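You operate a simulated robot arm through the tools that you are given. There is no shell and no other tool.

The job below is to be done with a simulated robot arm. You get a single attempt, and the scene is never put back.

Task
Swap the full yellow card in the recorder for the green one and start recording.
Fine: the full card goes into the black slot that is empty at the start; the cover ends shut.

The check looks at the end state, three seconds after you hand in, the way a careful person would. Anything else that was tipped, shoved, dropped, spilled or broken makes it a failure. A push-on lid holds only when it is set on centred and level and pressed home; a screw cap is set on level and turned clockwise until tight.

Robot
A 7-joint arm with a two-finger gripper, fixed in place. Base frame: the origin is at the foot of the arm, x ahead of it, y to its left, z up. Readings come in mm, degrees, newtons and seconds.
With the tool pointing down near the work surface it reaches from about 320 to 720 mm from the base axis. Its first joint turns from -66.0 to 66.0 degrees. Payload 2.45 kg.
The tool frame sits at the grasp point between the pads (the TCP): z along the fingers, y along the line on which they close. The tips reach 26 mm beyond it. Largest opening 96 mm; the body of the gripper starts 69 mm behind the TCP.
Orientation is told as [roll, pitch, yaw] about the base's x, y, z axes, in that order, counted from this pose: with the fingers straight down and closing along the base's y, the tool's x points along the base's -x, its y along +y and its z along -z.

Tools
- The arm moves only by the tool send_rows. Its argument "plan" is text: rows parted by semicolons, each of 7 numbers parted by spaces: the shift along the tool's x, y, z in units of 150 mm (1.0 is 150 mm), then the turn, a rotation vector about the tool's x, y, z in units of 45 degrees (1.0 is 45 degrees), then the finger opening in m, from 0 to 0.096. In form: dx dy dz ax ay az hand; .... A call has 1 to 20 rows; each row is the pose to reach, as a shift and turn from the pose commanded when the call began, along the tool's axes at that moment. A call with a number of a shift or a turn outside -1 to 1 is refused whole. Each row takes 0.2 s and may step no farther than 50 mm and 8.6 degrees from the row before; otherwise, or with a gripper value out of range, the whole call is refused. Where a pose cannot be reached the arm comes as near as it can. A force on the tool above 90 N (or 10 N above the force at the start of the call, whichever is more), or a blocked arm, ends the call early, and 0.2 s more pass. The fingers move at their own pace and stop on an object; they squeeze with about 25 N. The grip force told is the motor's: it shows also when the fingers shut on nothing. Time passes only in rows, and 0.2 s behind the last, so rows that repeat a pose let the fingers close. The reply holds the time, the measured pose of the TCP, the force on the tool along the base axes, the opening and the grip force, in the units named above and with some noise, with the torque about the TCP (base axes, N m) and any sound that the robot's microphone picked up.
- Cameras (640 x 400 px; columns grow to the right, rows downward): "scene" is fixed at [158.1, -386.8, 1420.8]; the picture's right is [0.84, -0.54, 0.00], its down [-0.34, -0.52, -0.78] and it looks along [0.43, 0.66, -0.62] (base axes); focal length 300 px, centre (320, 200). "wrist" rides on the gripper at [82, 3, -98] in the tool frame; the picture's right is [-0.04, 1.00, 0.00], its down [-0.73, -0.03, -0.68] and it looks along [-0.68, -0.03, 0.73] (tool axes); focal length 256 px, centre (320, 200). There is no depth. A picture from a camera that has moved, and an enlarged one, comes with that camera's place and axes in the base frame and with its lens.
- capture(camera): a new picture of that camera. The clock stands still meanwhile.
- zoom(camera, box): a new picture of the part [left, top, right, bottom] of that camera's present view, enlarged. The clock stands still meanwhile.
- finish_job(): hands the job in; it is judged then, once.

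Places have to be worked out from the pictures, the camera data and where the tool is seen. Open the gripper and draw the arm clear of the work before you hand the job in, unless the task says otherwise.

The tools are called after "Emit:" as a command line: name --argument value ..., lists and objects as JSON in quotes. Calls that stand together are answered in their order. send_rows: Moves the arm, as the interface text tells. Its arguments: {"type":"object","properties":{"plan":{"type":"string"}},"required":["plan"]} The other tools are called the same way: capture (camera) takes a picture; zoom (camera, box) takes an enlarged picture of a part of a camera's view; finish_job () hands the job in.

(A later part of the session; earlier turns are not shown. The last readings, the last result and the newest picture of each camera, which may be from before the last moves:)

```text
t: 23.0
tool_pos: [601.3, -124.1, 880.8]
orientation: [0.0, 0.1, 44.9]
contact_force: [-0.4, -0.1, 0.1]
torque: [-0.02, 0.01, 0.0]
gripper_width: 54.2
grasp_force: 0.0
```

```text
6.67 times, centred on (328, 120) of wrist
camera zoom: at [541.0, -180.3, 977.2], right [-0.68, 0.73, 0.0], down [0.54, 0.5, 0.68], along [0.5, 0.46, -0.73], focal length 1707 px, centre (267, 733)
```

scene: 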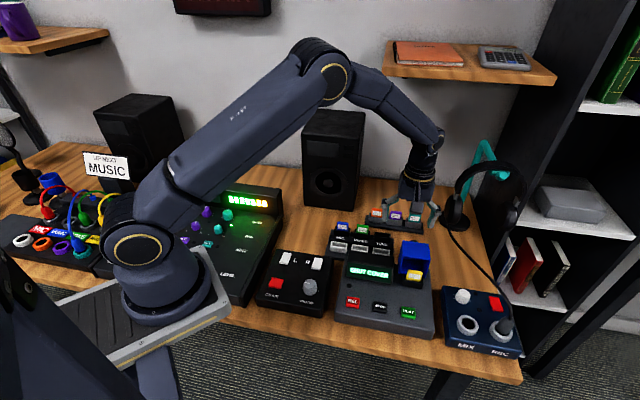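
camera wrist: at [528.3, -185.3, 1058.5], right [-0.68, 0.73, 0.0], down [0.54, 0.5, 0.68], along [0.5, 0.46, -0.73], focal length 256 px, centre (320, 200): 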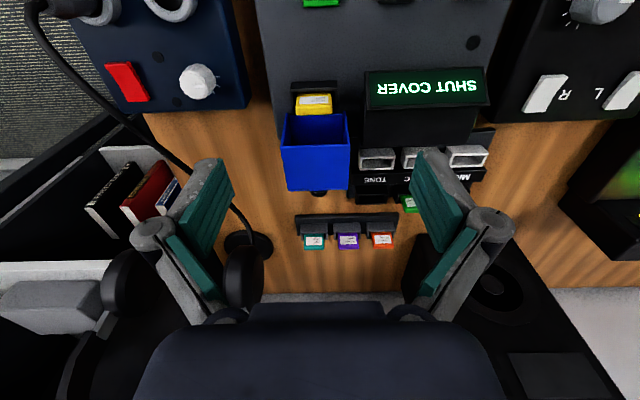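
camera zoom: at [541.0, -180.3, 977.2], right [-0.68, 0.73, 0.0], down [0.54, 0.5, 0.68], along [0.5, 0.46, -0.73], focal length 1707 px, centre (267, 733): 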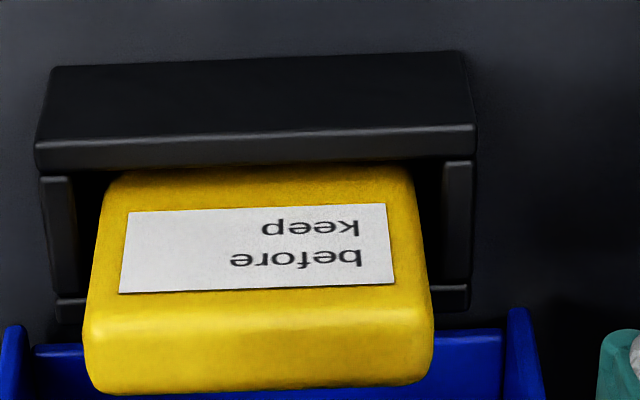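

The slot rim is at z≈807 and the card top at about 840, so there is plenty to grip. I'll descend to TCP z≈838, which keeps the tips 5 mm above the rim, and close on the card edges.

Emit:
send_rows --plan "0.007 0 0.1 0 0 0 0.054; 0.013 0 0.2 0 0 0 0.054; 0.013 0 0.285 0 0 0 0.054; 0.013 0 0.285 0 0 0 0.054; 0.013 0 0.285 0 0 0 0.04; 0.013 0 0.285 0 0 0 0.02; 0.013 0 0.285 0 0 0 0.02; 0.013 0 0.285 0 0 0 0.02; 0.013 0 0.285 0 0 0 0.02"

Emit:
zoom --camera "wrist" --box '[220, 60, 420, 210]'

Emit:
zoom --camera "scene" --box '[390, 245, 440, 295]'

```text
t: 25.0
tool_pos: [601.7, -126.1, 837.0]
orientation: [0.0, 0.2, 44.9]
contact_force: [-0.3, 0.4, 0.1]
torque: [-0.01, 0.03, 0.0]
gripper_width: 34.8
grasp_force: 24.6
```

```text
2.67 times, centred on (320, 135) of wrist
camera zoom: at [540.5, -181.8, 934.6], right [-0.68, 0.73, 0.0], down [0.54, 0.5, 0.68], along [0.5, 0.46, -0.73], focal length 683 px, centre (320, 373)
```

zoom: 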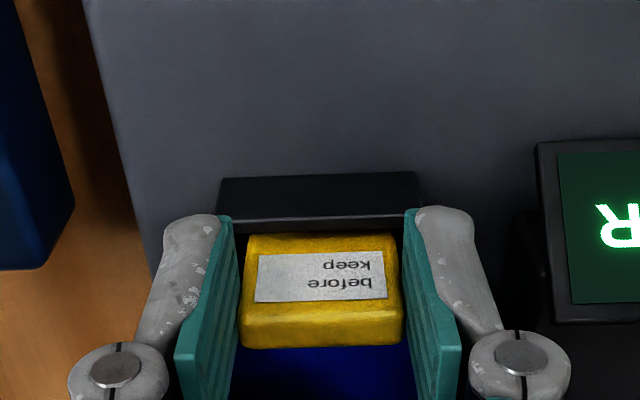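

```text
8.00 times, centred on (415, 270) of scene
camera zoom: at [158.1, -386.8, 1420.8], right [0.84, -0.54, 0.0], down [-0.34, -0.52, -0.78], along [0.43, 0.66, -0.62], focal length 2401 px, centre (-440, -360)
```

zoom: 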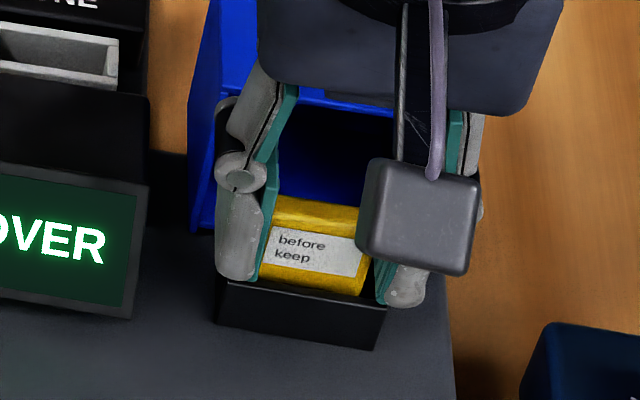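

The fingers are at 34.8 mm and still building force, so I'll hold closed a bit longer.

Emit:
send_rows --plan "0 0 0 0 0 0 0.02; 0 0 0 0 0 0 0.02; 0 0 0 0 0 0 0.015; 0 0 0 0 0 0 0.015"

Emit:
zoom --camera "wrist" --box '[220, 60, 420, 210]'

```text
t: 26.0
tool_pos: [601.1, -125.9, 837.4]
orientation: [-0.1, 0.1, 45.0]
contact_force: [-0.1, 0.2, 1.1]
torque: [0.0, -0.04, 0.01]
gripper_width: 34.7
grasp_force: 24.7
```

```text
2.67 times, centred on (320, 135) of wrist
camera zoom: at [540.5, -181.7, 934.6], right [-0.68, 0.73, 0.0], down [0.54, 0.5, 0.68], along [0.5, 0.46, -0.73], focal length 683 px, centre (320, 373)
```

zoom: 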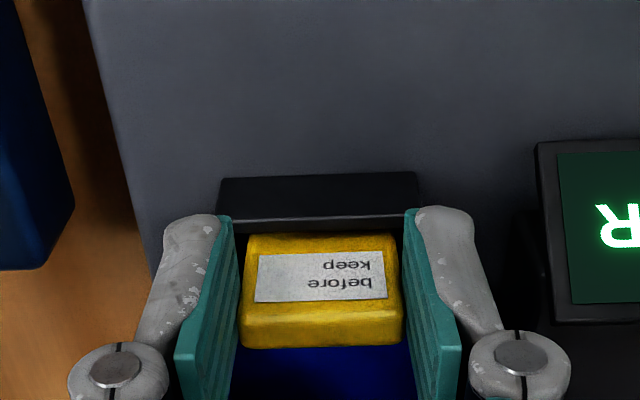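

The card is gripped with a steady 25 N at 34.7 mm. I'll lift it straight up.

Emit:
send_rows --plan "0 0 -0.05 0 0 0 0.015; 0 0 -0.12 0 0 0 0.015; 0 0 -0.22 0 0 0 0.015; 0 0 -0.34 0 0 0 0.015; 0 0 -0.48 0 0 0 0.015; 0 0 -0.6 0 0 0 0.015; 0 0 -0.69 0 0 0 0.015; 0 0 -0.69 0 0 0 0.015"

Emit:
capture --camera "wrist"

Emit:
zoom --camera "scene" --box '[320, 190, 448, 300]'

```text
t: 27.8
tool_pos: [599.6, -127.3, 939.8]
orientation: [0.0, 0.2, 45.0]
contact_force: [-0.3, -0.1, 0.3]
torque: [-0.03, -0.04, 0.02]
gripper_width: 34.6
grasp_force: 25.5
```

```text
taken
camera wrist: at [539.9, -182.5, 1038.1], right [-0.68, 0.73, 0.0], down [0.54, 0.5, 0.68], along [0.5, 0.46, -0.73], focal length 256 px, centre (320, 200)
```

wrist: 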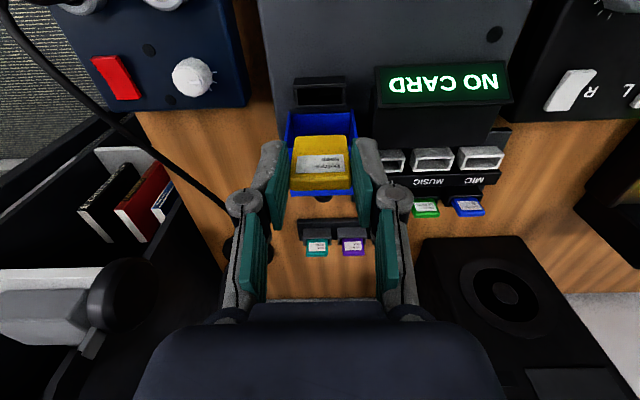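

```text
3.64 times, centred on (384, 245) of scene
camera zoom: at [158.1, -386.8, 1420.8], right [0.84, -0.54, 0.0], down [-0.34, -0.52, -0.78], along [0.43, 0.66, -0.62], focal length 1091 px, centre (87, 36)
```

zoom: 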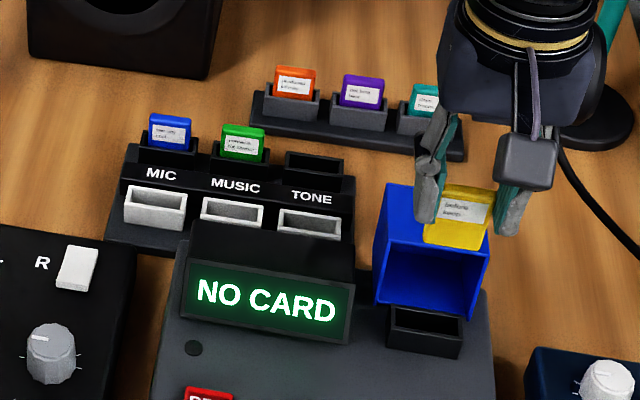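

The display reads "NO CARD" and the card is held well. I'll carry it toward the TONE slot, stopping short of it so the wrist camera can see the slot.

Emit:
send_rows --plan "-0.14 0.1 0 0 0 0 0.015; -0.29 0.21 0 0 0 0 0.015; -0.44 0.31 0 0 0 0 0.015; -0.58 0.41 0 0 0 0 0.015; -0.72 0.513 0 0 0 0 0.015; -0.72 0.513 0 0 0 0 0.015"

Emit:
capture --camera "wrist"

Emit:
zoom --camera "wrist" --box '[240, 60, 420, 200]'

Emit:
zoom --camera "scene" --box '[330, 200, 410, 260]'

```text
t: 29.2
tool_pos: [622.7, 4.7, 940.9]
orientation: [0.1, 0.1, 45.0]
contact_force: [0.3, 0.5, -0.5]
torque: [0.02, 0.01, -0.01]
gripper_width: 35.1
grasp_force: 25.2
```

```text
taken
camera wrist: at [562.6, -51.6, 1039.0], right [-0.68, 0.73, 0.0], down [0.54, 0.5, 0.68], along [0.5, 0.46, -0.73], focal length 256 px, centre (320, 200)
```

wrist: 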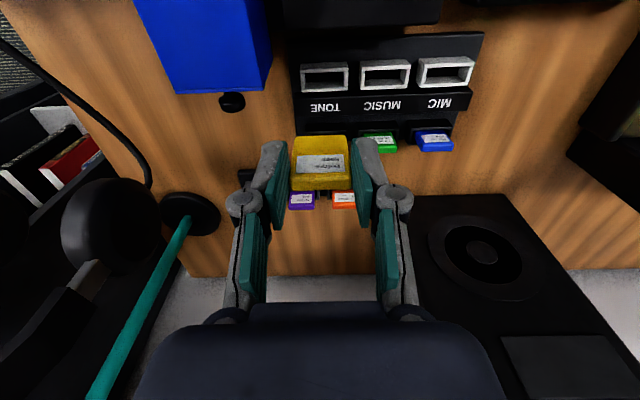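

```text
2.86 times, centred on (330, 130) of wrist
camera zoom: at [562.6, -51.6, 1039.0], right [-0.68, 0.73, 0.0], down [0.54, 0.5, 0.68], along [0.5, 0.46, -0.73], focal length 731 px, centre (291, 400)
```

zoom: 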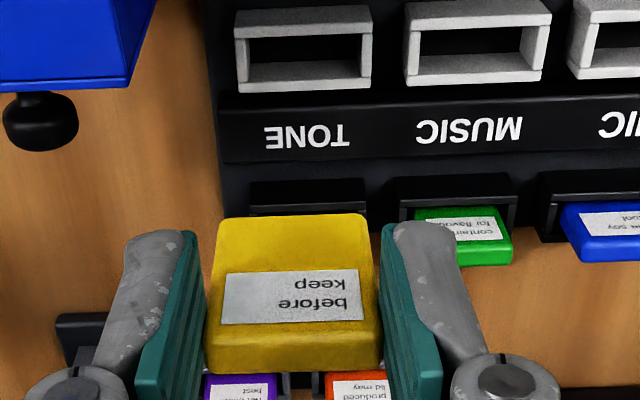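

```text
6.67 times, centred on (370, 230) of scene
camera zoom: at [158.1, -386.8, 1420.8], right [0.84, -0.54, 0.0], down [-0.34, -0.52, -0.78], along [0.43, 0.66, -0.62], focal length 2000 px, centre (-13, 0)
```

zoom: 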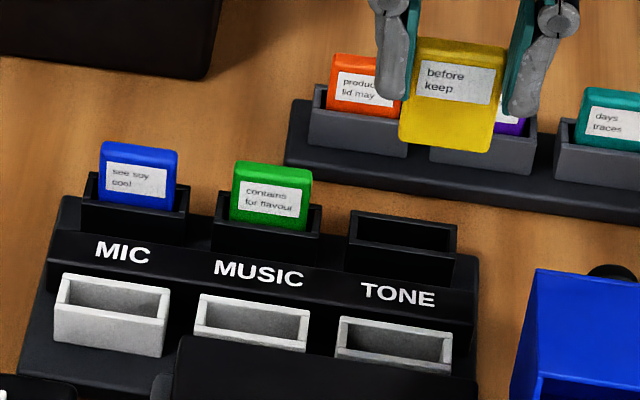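

The card, TONE slot and rack are all in view. I'll zoom to see how the card hangs in the fingers and to locate the TONE slot rim.

Emit:
zoom --camera "wrist" --box '[272, 110, 372, 200]'

Emit:
zoom --camera "scene" --box '[370, 200, 410, 230]'

Emit:
zoom --camera "scene" --box '[365, 225, 405, 255]'

```text
4.44 times, centred on (322, 155) of wrist
camera zoom: at [562.6, -51.6, 1039.0], right [-0.68, 0.73, 0.0], down [0.54, 0.5, 0.68], along [0.5, 0.46, -0.73], focal length 1138 px, centre (311, 400)
```

zoom: 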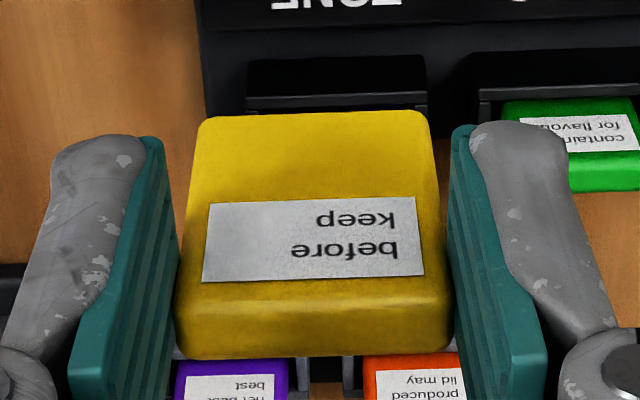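

```text
13.33 times, centred on (390, 215) of scene
camera zoom: at [158.1, -386.8, 1420.8], right [0.84, -0.54, 0.0], down [-0.34, -0.52, -0.78], along [0.43, 0.66, -0.62], focal length 4001 px, centre (-613, 0)
```

zoom: 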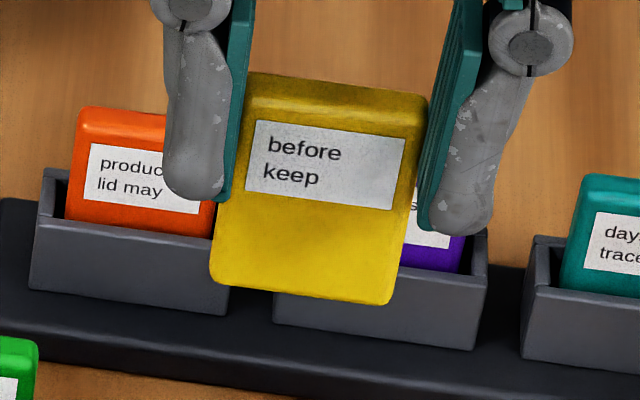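

```text
13.33 times, centred on (385, 240) of scene
camera zoom: at [158.1, -386.8, 1420.8], right [0.84, -0.54, 0.0], down [-0.34, -0.52, -0.78], along [0.43, 0.66, -0.62], focal length 4001 px, centre (-547, -333)
```

zoom: 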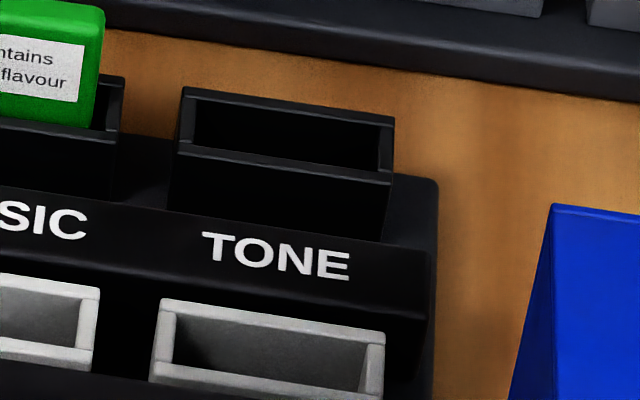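

Calibrating against wrist-only parallax shows the scene camera has a small yaw bias. With that corrected, the TONE slot centre is about (670,58) with its rim at z≈770, and the held card's centre is about 6 mm behind the TCP with its bottom about 52 mm below. I'll move over the slot at z≈880 and check.

Emit:
send_rows --plan "-0.22 0.015 0 0 0 0 0.015; -0.44 0.03 0.1 0 0 0 0.015; -0.44 0.03 0.25 0 0 0 0.015; -0.44 0.03 0.4 0 0 0 0.015; -0.44 0.03 0.4 0 0 0 0.015"

Emit:
zoom --camera "wrist" --box '[240, 40, 420, 200]'

Emit:
zoom --camera "scene" --box '[350, 200, 410, 255]'

```text
t: 30.4
tool_pos: [666.5, 54.9, 879.0]
orientation: [0.0, 0.1, 45.1]
contact_force: [0.9, -0.2, 0.0]
torque: [0.03, -0.02, 0.02]
gripper_width: 34.8
grasp_force: 24.8
```

```text
2.50 times, centred on (330, 120) of wrist
camera zoom: at [605.6, -1.0, 976.8], right [-0.68, 0.73, 0.0], down [0.54, 0.5, 0.68], along [0.5, 0.46, -0.73], focal length 640 px, centre (295, 400)
```

zoom: 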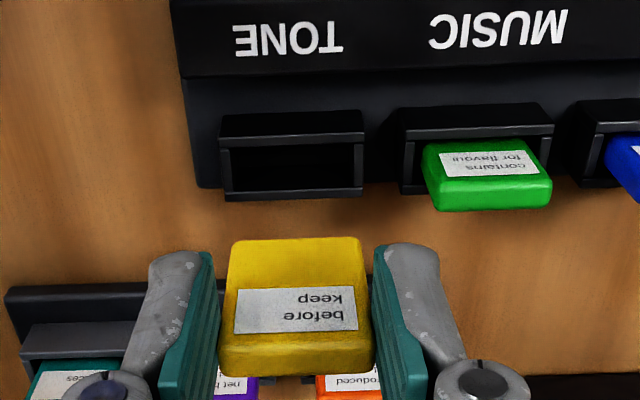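

```text
7.27 times, centred on (380, 228) of scene
camera zoom: at [158.1, -386.8, 1420.8], right [0.84, -0.54, 0.0], down [-0.34, -0.52, -0.78], along [0.43, 0.66, -0.62], focal length 2182 px, centre (-116, 0)
```

zoom: 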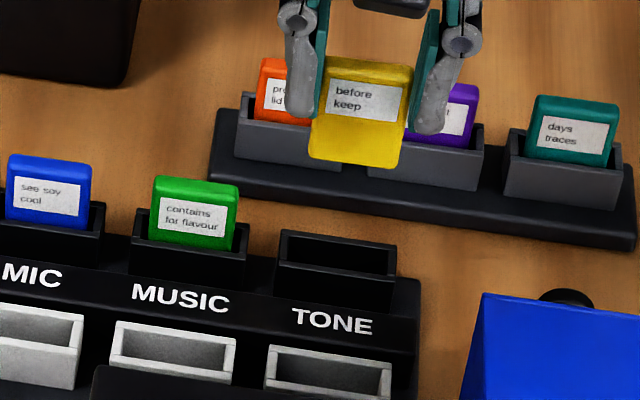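

In the tool frame the TONE opening is centred at x≈-6, y≈-1.5, and the card is at x≈-5.7, y≈+0.3. I'll shift y by -1.6 mm and descend to just above the rim for a check.

Emit:
send_rows --plan "0 -0.011 0.06 0 0 0 0.015; 0 -0.011 0.14 0 0 0 0.015; 0 -0.011 0.22 0 0 0 0.015; 0 -0.011 0.3 0 0 0 0.015; 0 -0.011 0.3 0 0 0 0.015"

Emit:
zoom --camera "wrist" --box '[240, 60, 420, 200]'

Emit:
zoom --camera "scene" --box '[355, 205, 405, 250]'

```text
t: 31.6
tool_pos: [667.2, 53.0, 833.3]
orientation: [0.0, 0.1, 45.0]
contact_force: [0.1, 0.1, 0.1]
torque: [0.02, -0.03, 0.0]
gripper_width: 34.8
grasp_force: 24.9
```

```text
2.86 times, centred on (330, 130) of wrist
camera zoom: at [606.7, -2.6, 931.4], right [-0.68, 0.73, 0.0], down [0.54, 0.5, 0.68], along [0.5, 0.46, -0.73], focal length 731 px, centre (291, 400)
```

zoom: 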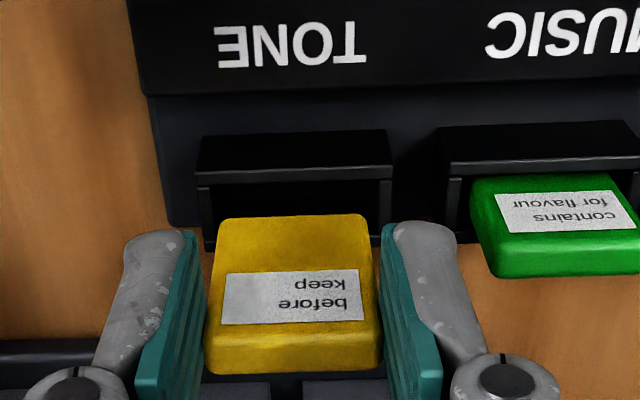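

```text
8.89 times, centred on (380, 228) of scene
camera zoom: at [158.1, -386.8, 1420.8], right [0.84, -0.54, 0.0], down [-0.34, -0.52, -0.78], along [0.43, 0.66, -0.62], focal length 2667 px, centre (-213, -44)
```

zoom: 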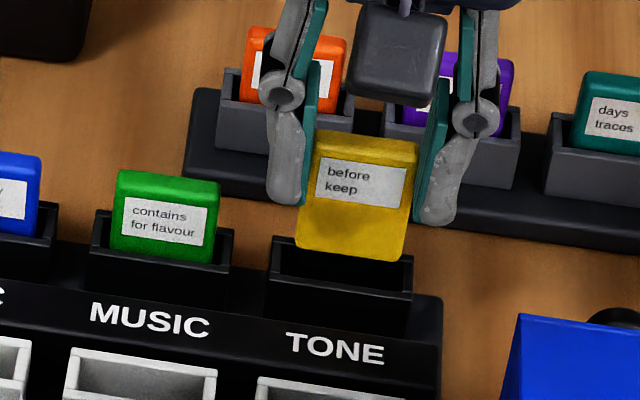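

The card sits within about 1 mm laterally and inside the opening in depth in both views. I'll lower it slowly into the slot.

Emit:
send_rows --plan "0 0.003 0.03 0 0 0 0.015; 0 0.003 0.06 0 0 0 0.015; 0 0.003 0.09 0 0 0 0.015; 0 0.003 0.11 0 0 0 0.015; 0 0.003 0.11 0 0 0 0.015"

Emit:
zoom --camera "wrist" --box '[240, 60, 420, 200]'

Emit:
zoom --camera "scene" --box '[355, 205, 405, 250]'

```text
t: 32.8
tool_pos: [666.8, 52.5, 818.9]
orientation: [0.0, 0.2, 45.0]
contact_force: [0.5, 0.4, -0.6]
torque: [0.0, 0.01, -0.02]
gripper_width: 35.0
grasp_force: 25.3
```

```text
2.86 times, centred on (330, 130) of wrist
camera zoom: at [606.5, -1.9, 916.5], right [-0.68, 0.73, 0.0], down [0.54, 0.5, 0.68], along [0.5, 0.46, -0.73], focal length 731 px, centre (291, 400)
```

zoom: 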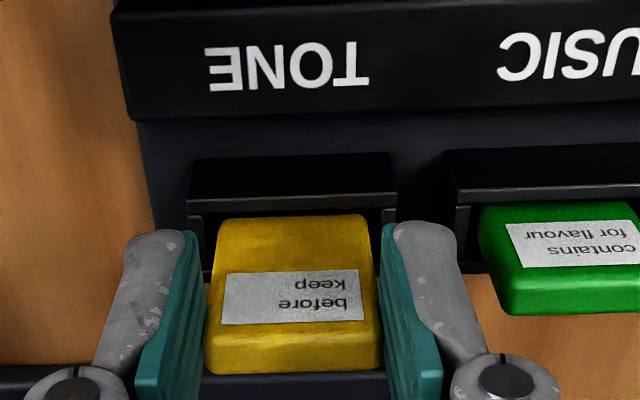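

```text
8.89 times, centred on (380, 228) of scene
camera zoom: at [158.1, -386.8, 1420.8], right [0.84, -0.54, 0.0], down [-0.34, -0.52, -0.78], along [0.43, 0.66, -0.62], focal length 2667 px, centre (-213, -44)
```

zoom: 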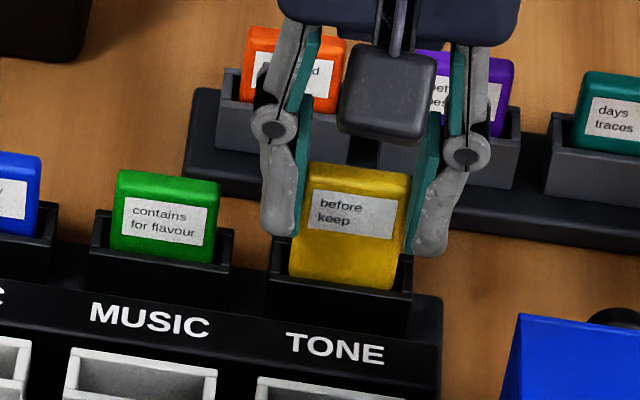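

It's centred and the bottom edge is at the rim. I'll continue down in small steps with a 1 mm backward bias.

Emit:
send_rows --plan "-0.007 0 0.015 0 0 0 0.015; -0.007 0 0.03 0 0 0 0.015; -0.007 0 0.045 0 0 0 0.015; -0.007 0 0.06 0 0 0 0.015; -0.007 0 0.06 0 0 0 0.015"

Emit:
zoom --camera "wrist" --box '[240, 60, 420, 200]'

Emit:
zoom --camera "scene" --box '[355, 205, 405, 250]'

```text
t: 34.0
tool_pos: [668.2, 54.0, 809.1]
orientation: [0.0, 0.1, 45.0]
contact_force: [0.1, -0.8, 0.7]
torque: [0.02, 0.0, 0.0]
gripper_width: 34.7
grasp_force: 25.3
```

```text
2.86 times, centred on (330, 130) of wrist
camera zoom: at [607.0, -1.2, 908.1], right [-0.68, 0.73, 0.0], down [0.54, 0.5, 0.68], along [0.5, 0.46, -0.73], focal length 731 px, centre (291, 400)
```

zoom: 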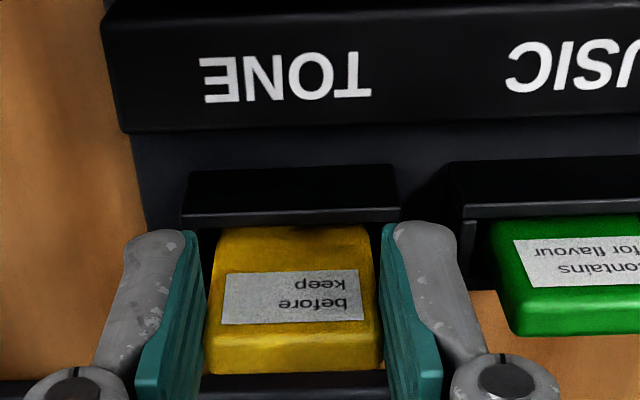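

```text
8.89 times, centred on (380, 228) of scene
camera zoom: at [158.1, -386.8, 1420.8], right [0.84, -0.54, 0.0], down [-0.34, -0.52, -0.78], along [0.43, 0.66, -0.62], focal length 2667 px, centre (-213, -44)
```

zoom: 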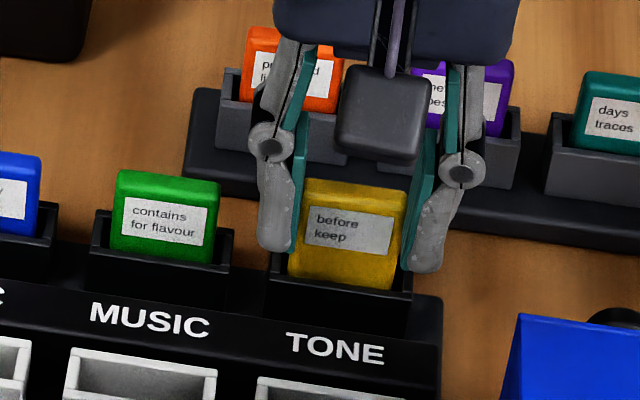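

The card is entering freely with no force, and comparing with the green card it needs about 10 mm more. I'll continue down slowly and watch for contact.

Emit:
send_rows --plan "0 0 0.013 0 0 0 0.015; 0 0 0.027 0 0 0 0.015; 0 0 0.04 0 0 0 0.015; 0 0 0.04 0 0 0 0.015"

Emit:
send_rows --plan "0 0 0.01 0 0 0 0.015; 0 0 0.02 0 0 0 0.015; 0 0 0.02 0 0 0 0.015"

Emit:
zoom --camera "wrist" --box '[240, 60, 420, 200]'

Emit:
zoom --camera "scene" --box '[355, 205, 405, 250]'

```text
t: 35.0
tool_pos: [666.6, 54.5, 804.9]
orientation: [0.0, 0.1, 45.0]
contact_force: [-0.6, 1.0, 1.2]
torque: [0.0, 0.05, 0.01]
gripper_width: 34.8
grasp_force: 24.4
```

```text
t: 35.8
tool_pos: [667.9, 55.5, 802.6]
orientation: [-0.1, -0.1, 45.0]
contact_force: [-7.9, 1.1, 22.3]
torque: [0.11, 0.21, 0.1]
gripper_width: 34.7
grasp_force: 24.5
```

```text
2.86 times, centred on (330, 130) of wrist
camera zoom: at [607.6, -0.9, 900.4], right [-0.68, 0.73, 0.0], down [0.54, 0.5, 0.68], along [0.5, 0.46, -0.73], focal length 731 px, centre (291, 400)
```

zoom: 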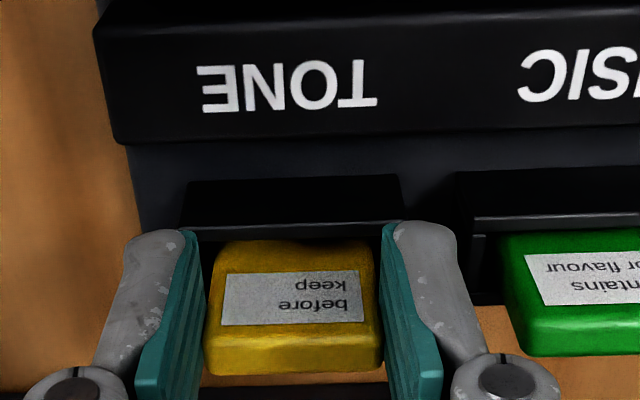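

```text
8.89 times, centred on (380, 228) of scene
camera zoom: at [157.4, -386.8, 1420.9], right [0.84, -0.54, 0.0], down [-0.34, -0.52, -0.78], along [0.43, 0.66, -0.62], focal length 2667 px, centre (-213, -44)
```

zoom: 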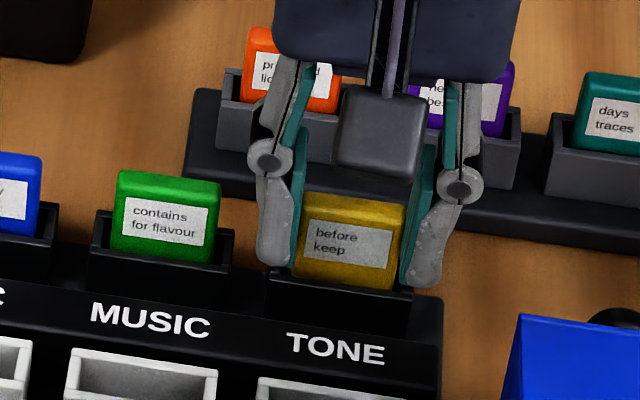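

Contact came at z≈803 with 22 N, so the card has reached the slot floor. I'll ease up 2 mm, then open modestly to release it.

Emit:
send_rows --plan "0 0 -0.013 0 0 0 0.015; 0 0 -0.013 0 0 0 0.038; 0 0 -0.013 0 0 0 0.046; 0 0 -0.013 0 0 0 0.048; 0 0 -0.013 0 0 0 0.048"

Emit:
zoom --camera "wrist" --box '[240, 60, 420, 200]'

Emit:
zoom --camera "scene" --box '[355, 205, 405, 250]'

```text
t: 37.0
tool_pos: [667.1, 54.6, 802.3]
orientation: [0.0, 0.0, 45.1]
contact_force: [0.3, -1.0, 0.3]
torque: [-0.01, -0.02, -0.01]
gripper_width: 48.0
grasp_force: 0.1
```

```text
2.86 times, centred on (330, 130) of wrist
camera zoom: at [607.2, -1.4, 900.8], right [-0.68, 0.73, 0.0], down [0.54, 0.5, 0.68], along [0.5, 0.46, -0.73], focal length 731 px, centre (291, 400)
```

zoom: 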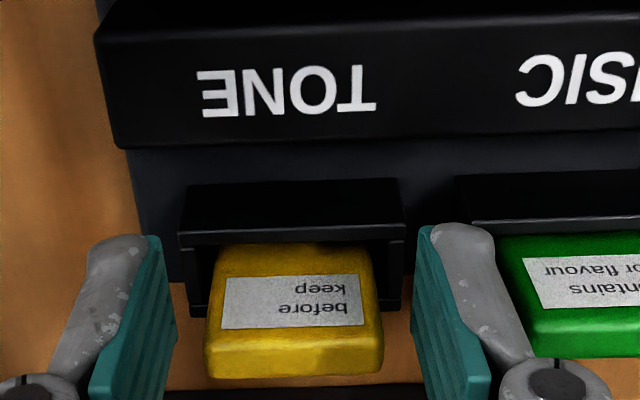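

```text
8.89 times, centred on (380, 228) of scene
camera zoom: at [158.1, -386.8, 1420.8], right [0.84, -0.54, 0.0], down [-0.34, -0.52, -0.78], along [0.43, 0.66, -0.62], focal length 2667 px, centre (-213, -44)
```

zoom: 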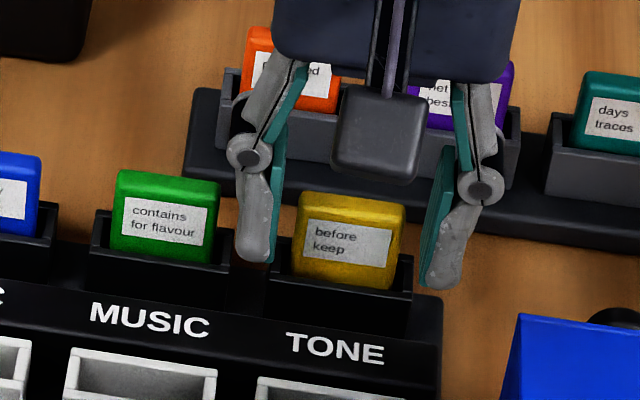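

The yellow card is standing seated in TONE. I'll rise straight up and shift left toward the green card.

Emit:
send_rows --plan "0 0 -0.1 0 0 0 0.048; 0 0 -0.25 0 0 0 0.048; 0 0 -0.4 0 0 0 0.05; 0 0 -0.52 0 0 0 0.054; 0 0.2 -0.52 0 0 0 0.054; 0 0.41 -0.52 0 0 0 0.054; 0 0.41 -0.52 0 0 0 0.054"

Emit:
zoom --camera "wrist" --box '[220, 40, 420, 200]'

Emit:
zoom --camera "scene" --box '[335, 205, 405, 255]'

```text
t: 38.6
tool_pos: [623.9, 96.8, 879.8]
orientation: [0.0, 0.0, 45.1]
contact_force: [-0.1, -0.2, 0.5]
torque: [0.0, 0.03, 0.0]
gripper_width: 54.0
grasp_force: 0.0
```

```text
2.50 times, centred on (320, 120) of wrist
camera zoom: at [563.4, 42.3, 977.5], right [-0.68, 0.73, 0.0], down [0.54, 0.5, 0.68], along [0.5, 0.46, -0.73], focal length 640 px, centre (320, 400)
```

zoom: 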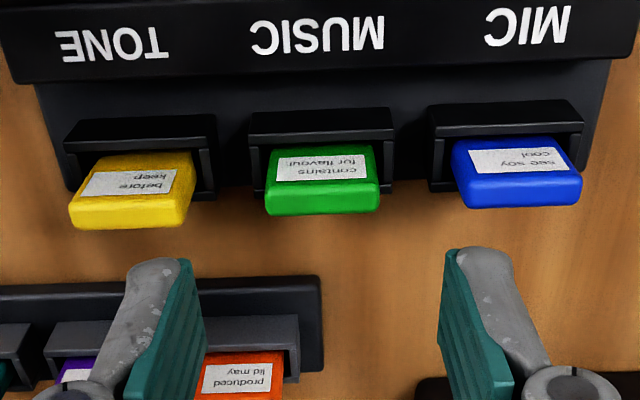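

```text
8.00 times, centred on (370, 230) of scene
camera zoom: at [158.1, -386.8, 1420.8], right [0.84, -0.54, 0.0], down [-0.34, -0.52, -0.78], along [0.43, 0.66, -0.62], focal length 2401 px, centre (-80, -40)
```

zoom: 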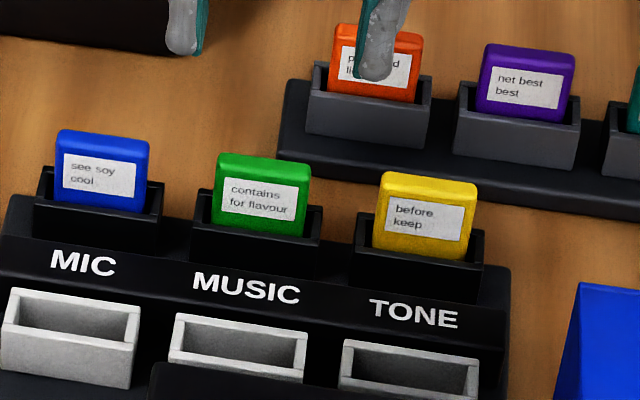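

Yellow sits neatly in TONE. The green card is centred laterally and 4.5 mm behind the TCP, so I'll shift 4 mm back, narrow to 48 mm and descend to z≈803.

Emit:
send_rows --plan "-0.027 0 0.05 0 0 0 0.048; -0.027 0 0.15 0 0 0 0.048; -0.027 0 0.28 0 0 0 0.048; -0.027 0 0.4 0 0 0 0.048; -0.027 0 0.4 0 0 0 0.048"

Emit:
zoom --camera "wrist" --box '[220, 60, 420, 210]'

Emit:
zoom --camera "scene" --box '[335, 205, 395, 255]'

```text
t: 39.8
tool_pos: [627.2, 101.5, 820.8]
orientation: [0.0, 0.0, 44.9]
contact_force: [0.0, 0.6, -1.3]
torque: [-0.02, 0.0, -0.03]
gripper_width: 48.0
grasp_force: 0.0
```

```text
2.67 times, centred on (320, 135) of wrist
camera zoom: at [566.8, 44.6, 918.2], right [-0.68, 0.73, 0.0], down [0.54, 0.5, 0.68], along [0.5, 0.46, -0.73], focal length 683 px, centre (320, 373)
```

zoom: 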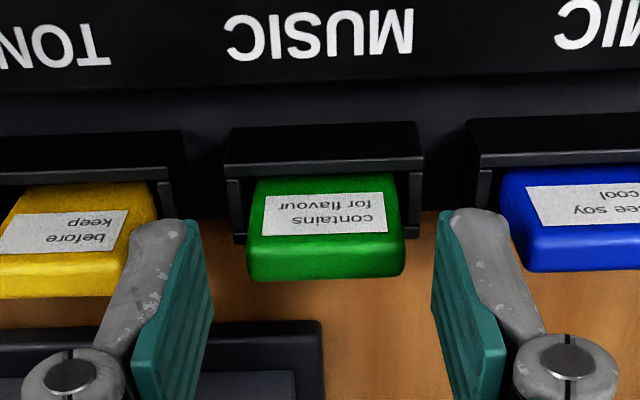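

```text
8.00 times, centred on (365, 230) of scene
camera zoom: at [158.1, -386.8, 1420.8], right [0.84, -0.54, 0.0], down [-0.34, -0.52, -0.78], along [0.43, 0.66, -0.62], focal length 2401 px, centre (-40, -40)
```

zoom: 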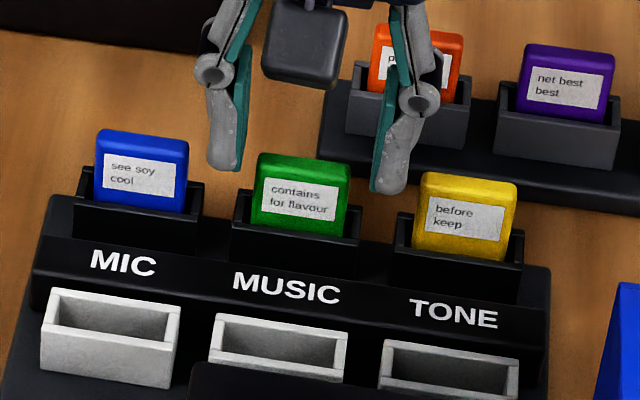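

The neighbouring card edges are about 37–38 mm from the green card's centre. I'll narrow to 44 mm, shift y +1 mm, then descend and grip.

Emit:
send_rows --plan "0 0.007 0 0 0 0 0.044; 0 0.007 0.03 0 0 0 0.044; 0 0.007 0.06 0 0 0 0.044; 0 0.007 0.09 0 0 0 0.044; 0 0.007 0.119 0 0 0 0.044; 0 0.007 0.119 0 0 0 0.044"

Emit:
zoom --camera "wrist" --box '[220, 60, 420, 210]'

Emit:
zoom --camera "scene" --box '[335, 205, 395, 255]'

```text
t: 41.2
tool_pos: [628.5, 102.2, 804.8]
orientation: [0.0, 0.2, 45.0]
contact_force: [0.8, 0.2, -0.6]
torque: [0.0, 0.01, 0.03]
gripper_width: 43.8
grasp_force: 0.1
```

```text
2.67 times, centred on (320, 135) of wrist
camera zoom: at [566.7, 45.8, 901.1], right [-0.68, 0.73, 0.0], down [0.54, 0.5, 0.68], along [0.5, 0.46, -0.73], focal length 683 px, centre (320, 373)
```

zoom: 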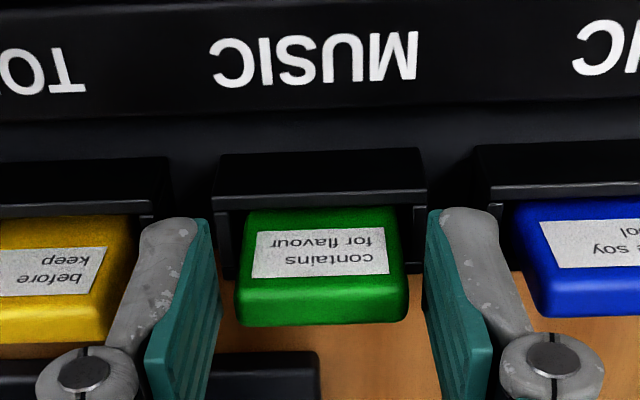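

```text
8.00 times, centred on (365, 230) of scene
camera zoom: at [158.1, -386.8, 1420.8], right [0.84, -0.54, 0.0], down [-0.34, -0.52, -0.78], along [0.43, 0.66, -0.62], focal length 2401 px, centre (-40, -40)
```

zoom: 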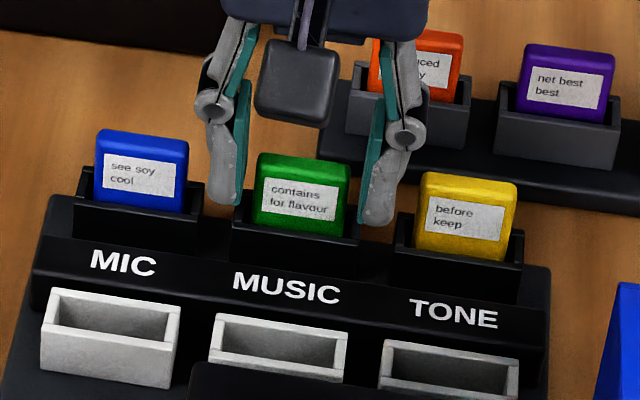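

The fingers straddle the green card cleanly. I'll go 2 mm lower and close.

Emit:
send_rows --plan "0 0 0.013 0 0 0 0.044; 0 0 0.013 0 0 0 0.03; 0 0 0.013 0 0 0 0.015; 0 0 0.013 0 0 0 0.015; 0 0 0.013 0 0 0 0.015"

Emit:
send_rows --plan "0 0 -0.03 0 0 0 0.015; 0 0 -0.07 0 0 0 0.015; 0 0 -0.12 0 0 0 0.015; 0 0 -0.25 0 0 0 0.015; 0 0 -0.4 0 0 0 0.015; 0 0 -0.55 0 0 0 0.015; 0 0 -0.7 0 0 0 0.015; 0 0 -0.92 0 0 0 0.015; 0 0 -0.92 0 0 0 0.015"

Emit:
capture --camera "wrist"

Emit:
zoom --camera "scene" --box '[325, 180, 405, 255]'

```text
t: 42.4
tool_pos: [627.8, 101.1, 802.3]
orientation: [0.0, 0.0, 45.0]
contact_force: [0.8, -0.1, 0.8]
torque: [-0.01, -0.05, 0.02]
gripper_width: 34.8
grasp_force: 24.7
```

```text
t: 44.4
tool_pos: [628.6, 100.4, 939.2]
orientation: [0.1, 0.2, 45.0]
contact_force: [1.2, 0.8, -0.2]
torque: [0.01, 0.01, -0.01]
gripper_width: 34.7
grasp_force: 25.1
```

```text
taken
camera wrist: at [566.8, 44.9, 1036.3], right [-0.68, 0.73, 0.0], down [0.54, 0.5, 0.68], along [0.5, 0.46, -0.74], focal length 256 px, centre (320, 200)
```

wrist: 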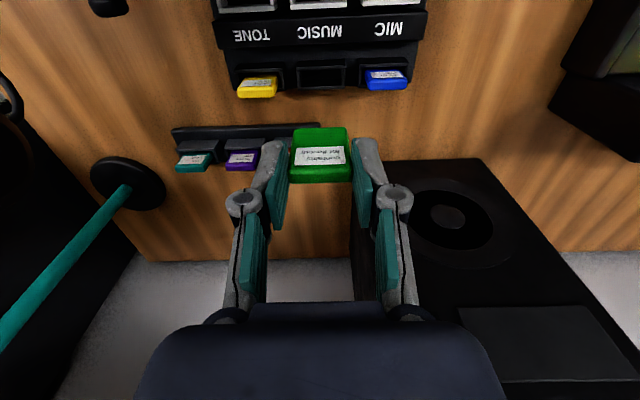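

```text
5.33 times, centred on (365, 218) of scene
camera zoom: at [158.1, -386.8, 1420.8], right [0.84, -0.54, 0.0], down [-0.34, -0.52, -0.78], along [0.43, 0.66, -0.62], focal length 1600 px, centre (80, 107)
```

zoom: 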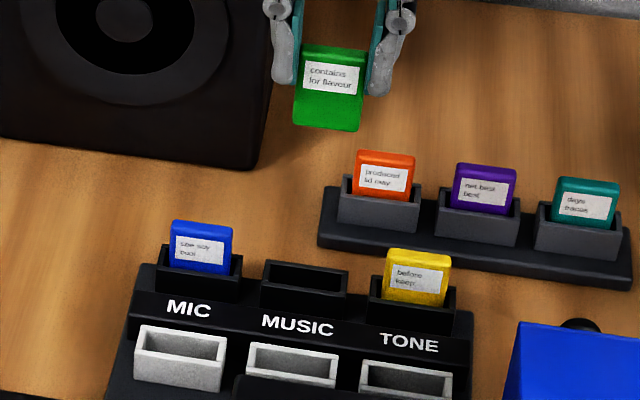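

The green card is held and the yellow one stays in TONE. I'll carry green over to the recorder slot at height.

Emit:
send_rows --plan "0.15 -0.12 0 0 0 0 0.015; 0.33 -0.27 0 0 0 0 0.015; 0.51 -0.42 0 0 0 0 0.015; 0.66 -0.54 0 0 0 0 0.015; 0.778 -0.636 0 0 0 0 0.015; 0.778 -0.636 0 0 0 0 0.015"

Emit:
send_rows --plan "0.12 -0.1 0 0 0 0 0.015; 0.25 -0.21 0 0 0 0 0.015; 0.373 -0.306 0.05 0 0 0 0.015; 0.373 -0.306 0.2 0 0 0 0.015; 0.373 -0.306 0.2 0 0 0 0.015"

Emit:
zoom --camera "wrist" --box '[230, 40, 410, 200]'

Emit:
zoom --camera "scene" --box '[380, 230, 440, 295]'

```text
t: 45.8
tool_pos: [611.4, -48.6, 938.8]
orientation: [0.0, 0.1, 44.9]
contact_force: [-0.1, 0.0, 0.2]
torque: [-0.01, 0.02, 0.01]
gripper_width: 34.6
grasp_force: 25.1
```

```text
t: 47.0
tool_pos: [603.9, -121.2, 910.2]
orientation: [-0.1, 0.1, 45.0]
contact_force: [-0.2, 0.0, -0.1]
torque: [-0.01, -0.02, 0.0]
gripper_width: 34.5
grasp_force: 24.8
```

```text
2.50 times, centred on (320, 120) of wrist
camera zoom: at [544.0, -176.7, 1008.0], right [-0.68, 0.73, 0.0], down [0.54, 0.5, 0.68], along [0.5, 0.46, -0.73], focal length 640 px, centre (320, 400)
```

zoom: 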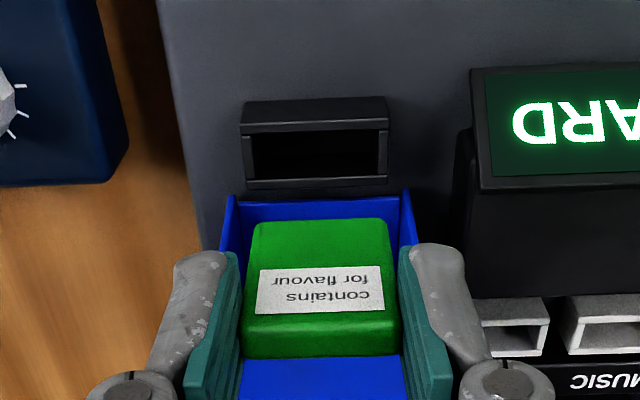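

```text
6.15 times, centred on (410, 262) of scene
camera zoom: at [158.1, -386.8, 1420.8], right [0.84, -0.54, 0.0], down [-0.34, -0.52, -0.78], along [0.43, 0.66, -0.62], focal length 1847 px, centre (-234, -185)
```

zoom: 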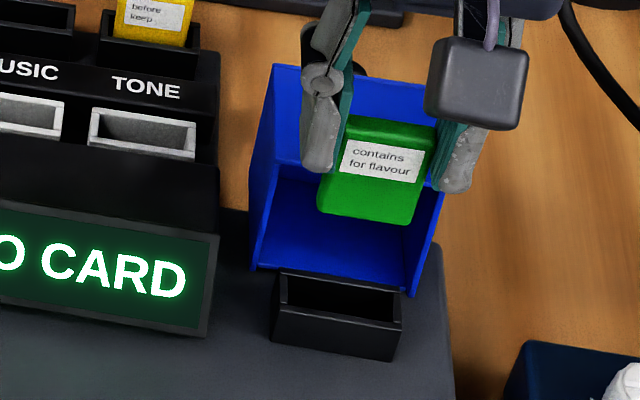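

The slot opening is at tool (-2.6,-2.3) and the card at about (-0.3, 0.1). I'll shift by (-2.4,-2.4) mm and descend to just above the rim.

Emit:
send_rows --plan "-0.016 -0.016 0.06 0 0 0 0.015; -0.016 -0.016 0.14 0 0 0 0.015; -0.016 -0.016 0.22 0 0 0 0.015; -0.016 -0.016 0.3 0 0 0 0.015; -0.016 -0.016 0.3 0 0 0 0.015"

Emit:
zoom --camera "wrist" --box '[230, 60, 410, 200]'

Emit:
zoom --camera "scene" --box '[390, 245, 440, 295]'

```text
t: 48.2
tool_pos: [608.3, -120.8, 864.0]
orientation: [-0.1, 0.1, 45.0]
contact_force: [0.6, -0.6, 0.0]
torque: [-0.02, -0.03, 0.02]
gripper_width: 34.7
grasp_force: 24.8
```

```text
2.86 times, centred on (320, 130) of wrist
camera zoom: at [546.6, -176.3, 962.0], right [-0.68, 0.73, 0.0], down [0.54, 0.5, 0.68], along [0.5, 0.46, -0.73], focal length 731 px, centre (320, 400)
```

zoom: 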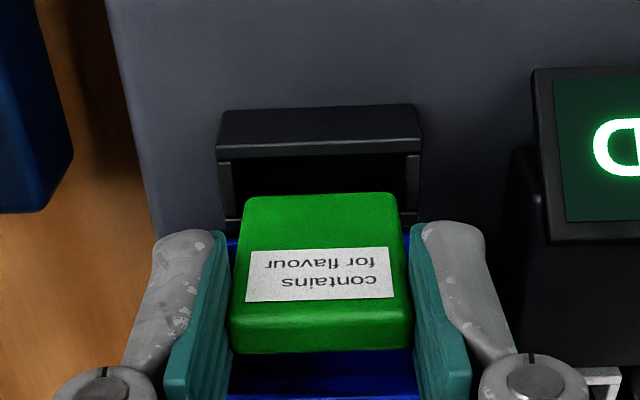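

```text
8.00 times, centred on (415, 270) of scene
camera zoom: at [158.1, -386.8, 1420.8], right [0.84, -0.54, 0.0], down [-0.34, -0.52, -0.78], along [0.43, 0.66, -0.62], focal length 2401 px, centre (-440, -360)
```

zoom: 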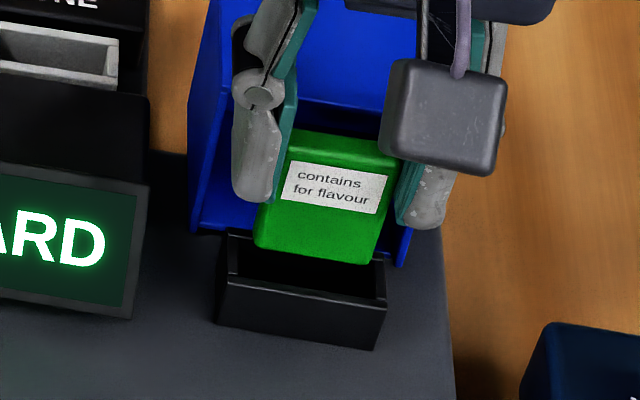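

It's centred laterally and near centre in depth. I'll lower about 10 mm more, to the rim, and re-check from both cameras.

Emit:
send_rows --plan "-0.005 0 0.03 0 0 0 0.015; -0.005 0 0.06 0 0 0 0.015; -0.005 0 0.07 0 0 0 0.015; -0.005 0 0.07 0 0 0 0.015"

Emit:
zoom --camera "wrist" --box '[270, 80, 370, 160]'

Emit:
zoom --camera "scene" --box '[398, 260, 434, 292]'

```text
t: 49.2
tool_pos: [607.6, -120.5, 855.5]
orientation: [0.0, 0.1, 45.0]
contact_force: [0.0, 0.4, -0.4]
torque: [0.03, -0.04, 0.03]
gripper_width: 34.8
grasp_force: 24.6
```

```text
5.00 times, centred on (320, 120) of wrist
camera zoom: at [547.0, -176.0, 952.0], right [-0.68, 0.73, 0.0], down [0.54, 0.5, 0.68], along [0.5, 0.46, -0.73], focal length 1280 px, centre (320, 600)
```

zoom: 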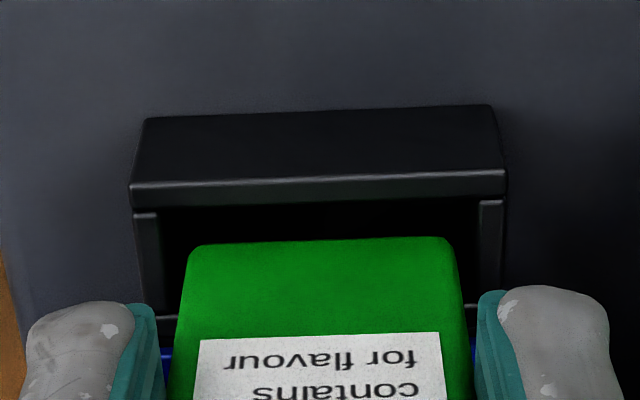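

```text
12.50 times, centred on (416, 276) of scene
camera zoom: at [158.1, -386.8, 1420.8], right [0.84, -0.54, 0.0], down [-0.34, -0.52, -0.78], along [0.43, 0.66, -0.62], focal length 3751 px, centre (-880, -750)
```

zoom: 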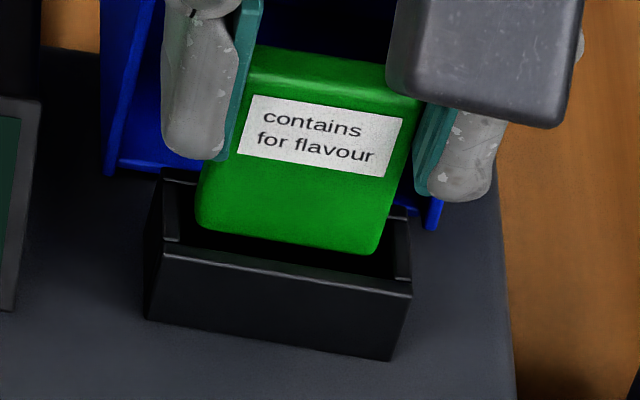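

Combining both views, the card's bottom is about 1.5 mm above the rim with about 4 mm clearance in front and 3 mm behind. I'll lower it in.

Emit:
send_rows --plan "0 0 0.02 0 0 0 0.015; 0 0 0.04 0 0 0 0.015; 0 0 0.06 0 0 0 0.015; 0 0 0.08 0 0 0 0.015; 0 0 0.1 0 0 0 0.015; 0 0 0.1 0 0 0 0.015"

Emit:
zoom --camera "wrist" --box '[230, 60, 410, 200]'

Emit:
zoom --camera "scene" --box '[340, 240, 440, 300]'

```text
t: 50.6
tool_pos: [607.6, -122.4, 840.9]
orientation: [0.0, 0.1, 44.9]
contact_force: [-1.8, -1.8, 1.8]
torque: [-0.05, 0.11, 0.03]
gripper_width: 34.6
grasp_force: 25.1
```

```text
2.86 times, centred on (320, 130) of wrist
camera zoom: at [547.5, -176.1, 936.9], right [-0.68, 0.73, 0.0], down [0.54, 0.5, 0.68], along [0.5, 0.46, -0.74], focal length 731 px, centre (320, 400)
```

zoom: 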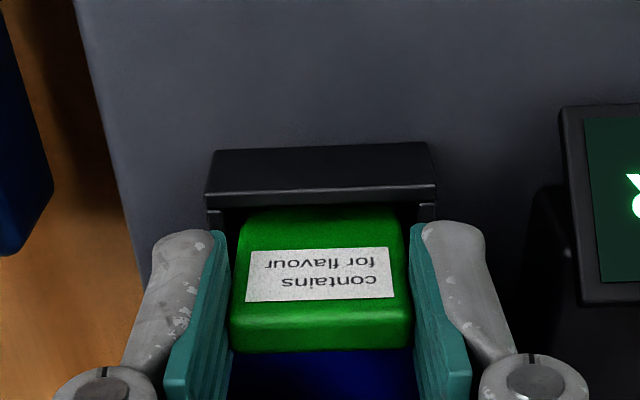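

```text
6.40 times, centred on (390, 270) of scene
camera zoom: at [158.0, -386.8, 1420.8], right [0.84, -0.54, 0.0], down [-0.34, -0.52, -0.78], along [0.43, 0.66, -0.62], focal length 1920 px, centre (-128, -248)
```

zoom: 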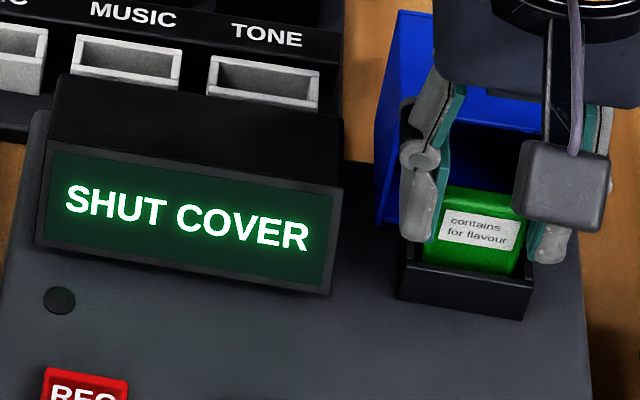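

The display already reads "SHUT COVER", so the card is sensed. I'll press it the last few mm to the floor.

Emit:
send_rows --plan "0 0 0.013 0 0 0 0.015; 0 0 0.027 0 0 0 0.015; 0 0 0.027 0 0 0 0.015"

```text
t: 51.4
tool_pos: [608.4, -120.8, 836.0]
orientation: [0.0, 0.0, 45.0]
contact_force: [-3.5, -4.1, 1.2]
torque: [-0.17, 0.13, 0.01]
gripper_width: 34.8
grasp_force: 25.3
```

Emit:
send_rows --plan "0.007 0 0.01 0 0 0 0.015; 0.007 0 0.02 0 0 0 0.015; 0.007 0 0.02 0 0 0 0.015"

Emit:
zoom --camera "wrist" --box '[230, 60, 410, 200]'

Emit:
zoom --camera "scene" --box '[398, 255, 434, 292]'

```text
t: 52.2
tool_pos: [608.5, -121.5, 833.7]
orientation: [-0.2, -0.1, 45.1]
contact_force: [-1.5, -0.4, 23.5]
torque: [0.01, -0.01, 0.02]
gripper_width: 34.9
grasp_force: 25.1
```

```text
2.86 times, centred on (320, 130) of wrist
camera zoom: at [547.1, -176.1, 931.4], right [-0.68, 0.73, 0.0], down [0.54, 0.5, 0.68], along [0.5, 0.46, -0.73], focal length 731 px, centre (320, 400)
```

zoom: 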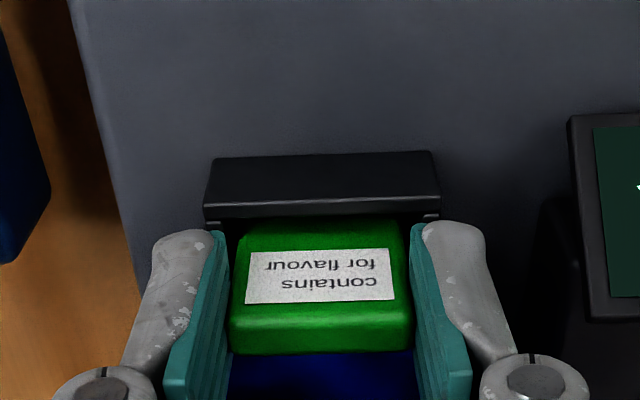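

```text
10.81 times, centred on (416, 274) of scene
camera zoom: at [157.6, -386.8, 1420.9], right [0.84, -0.54, 0.0], down [-0.34, -0.52, -0.78], along [0.43, 0.66, -0.62], focal length 3244 px, centre (-718, -595)
```

zoom: 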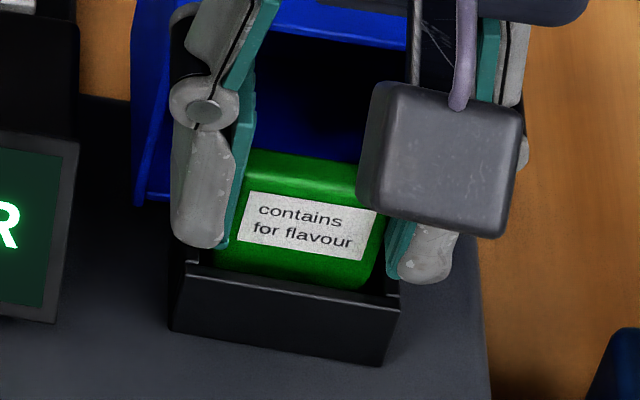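

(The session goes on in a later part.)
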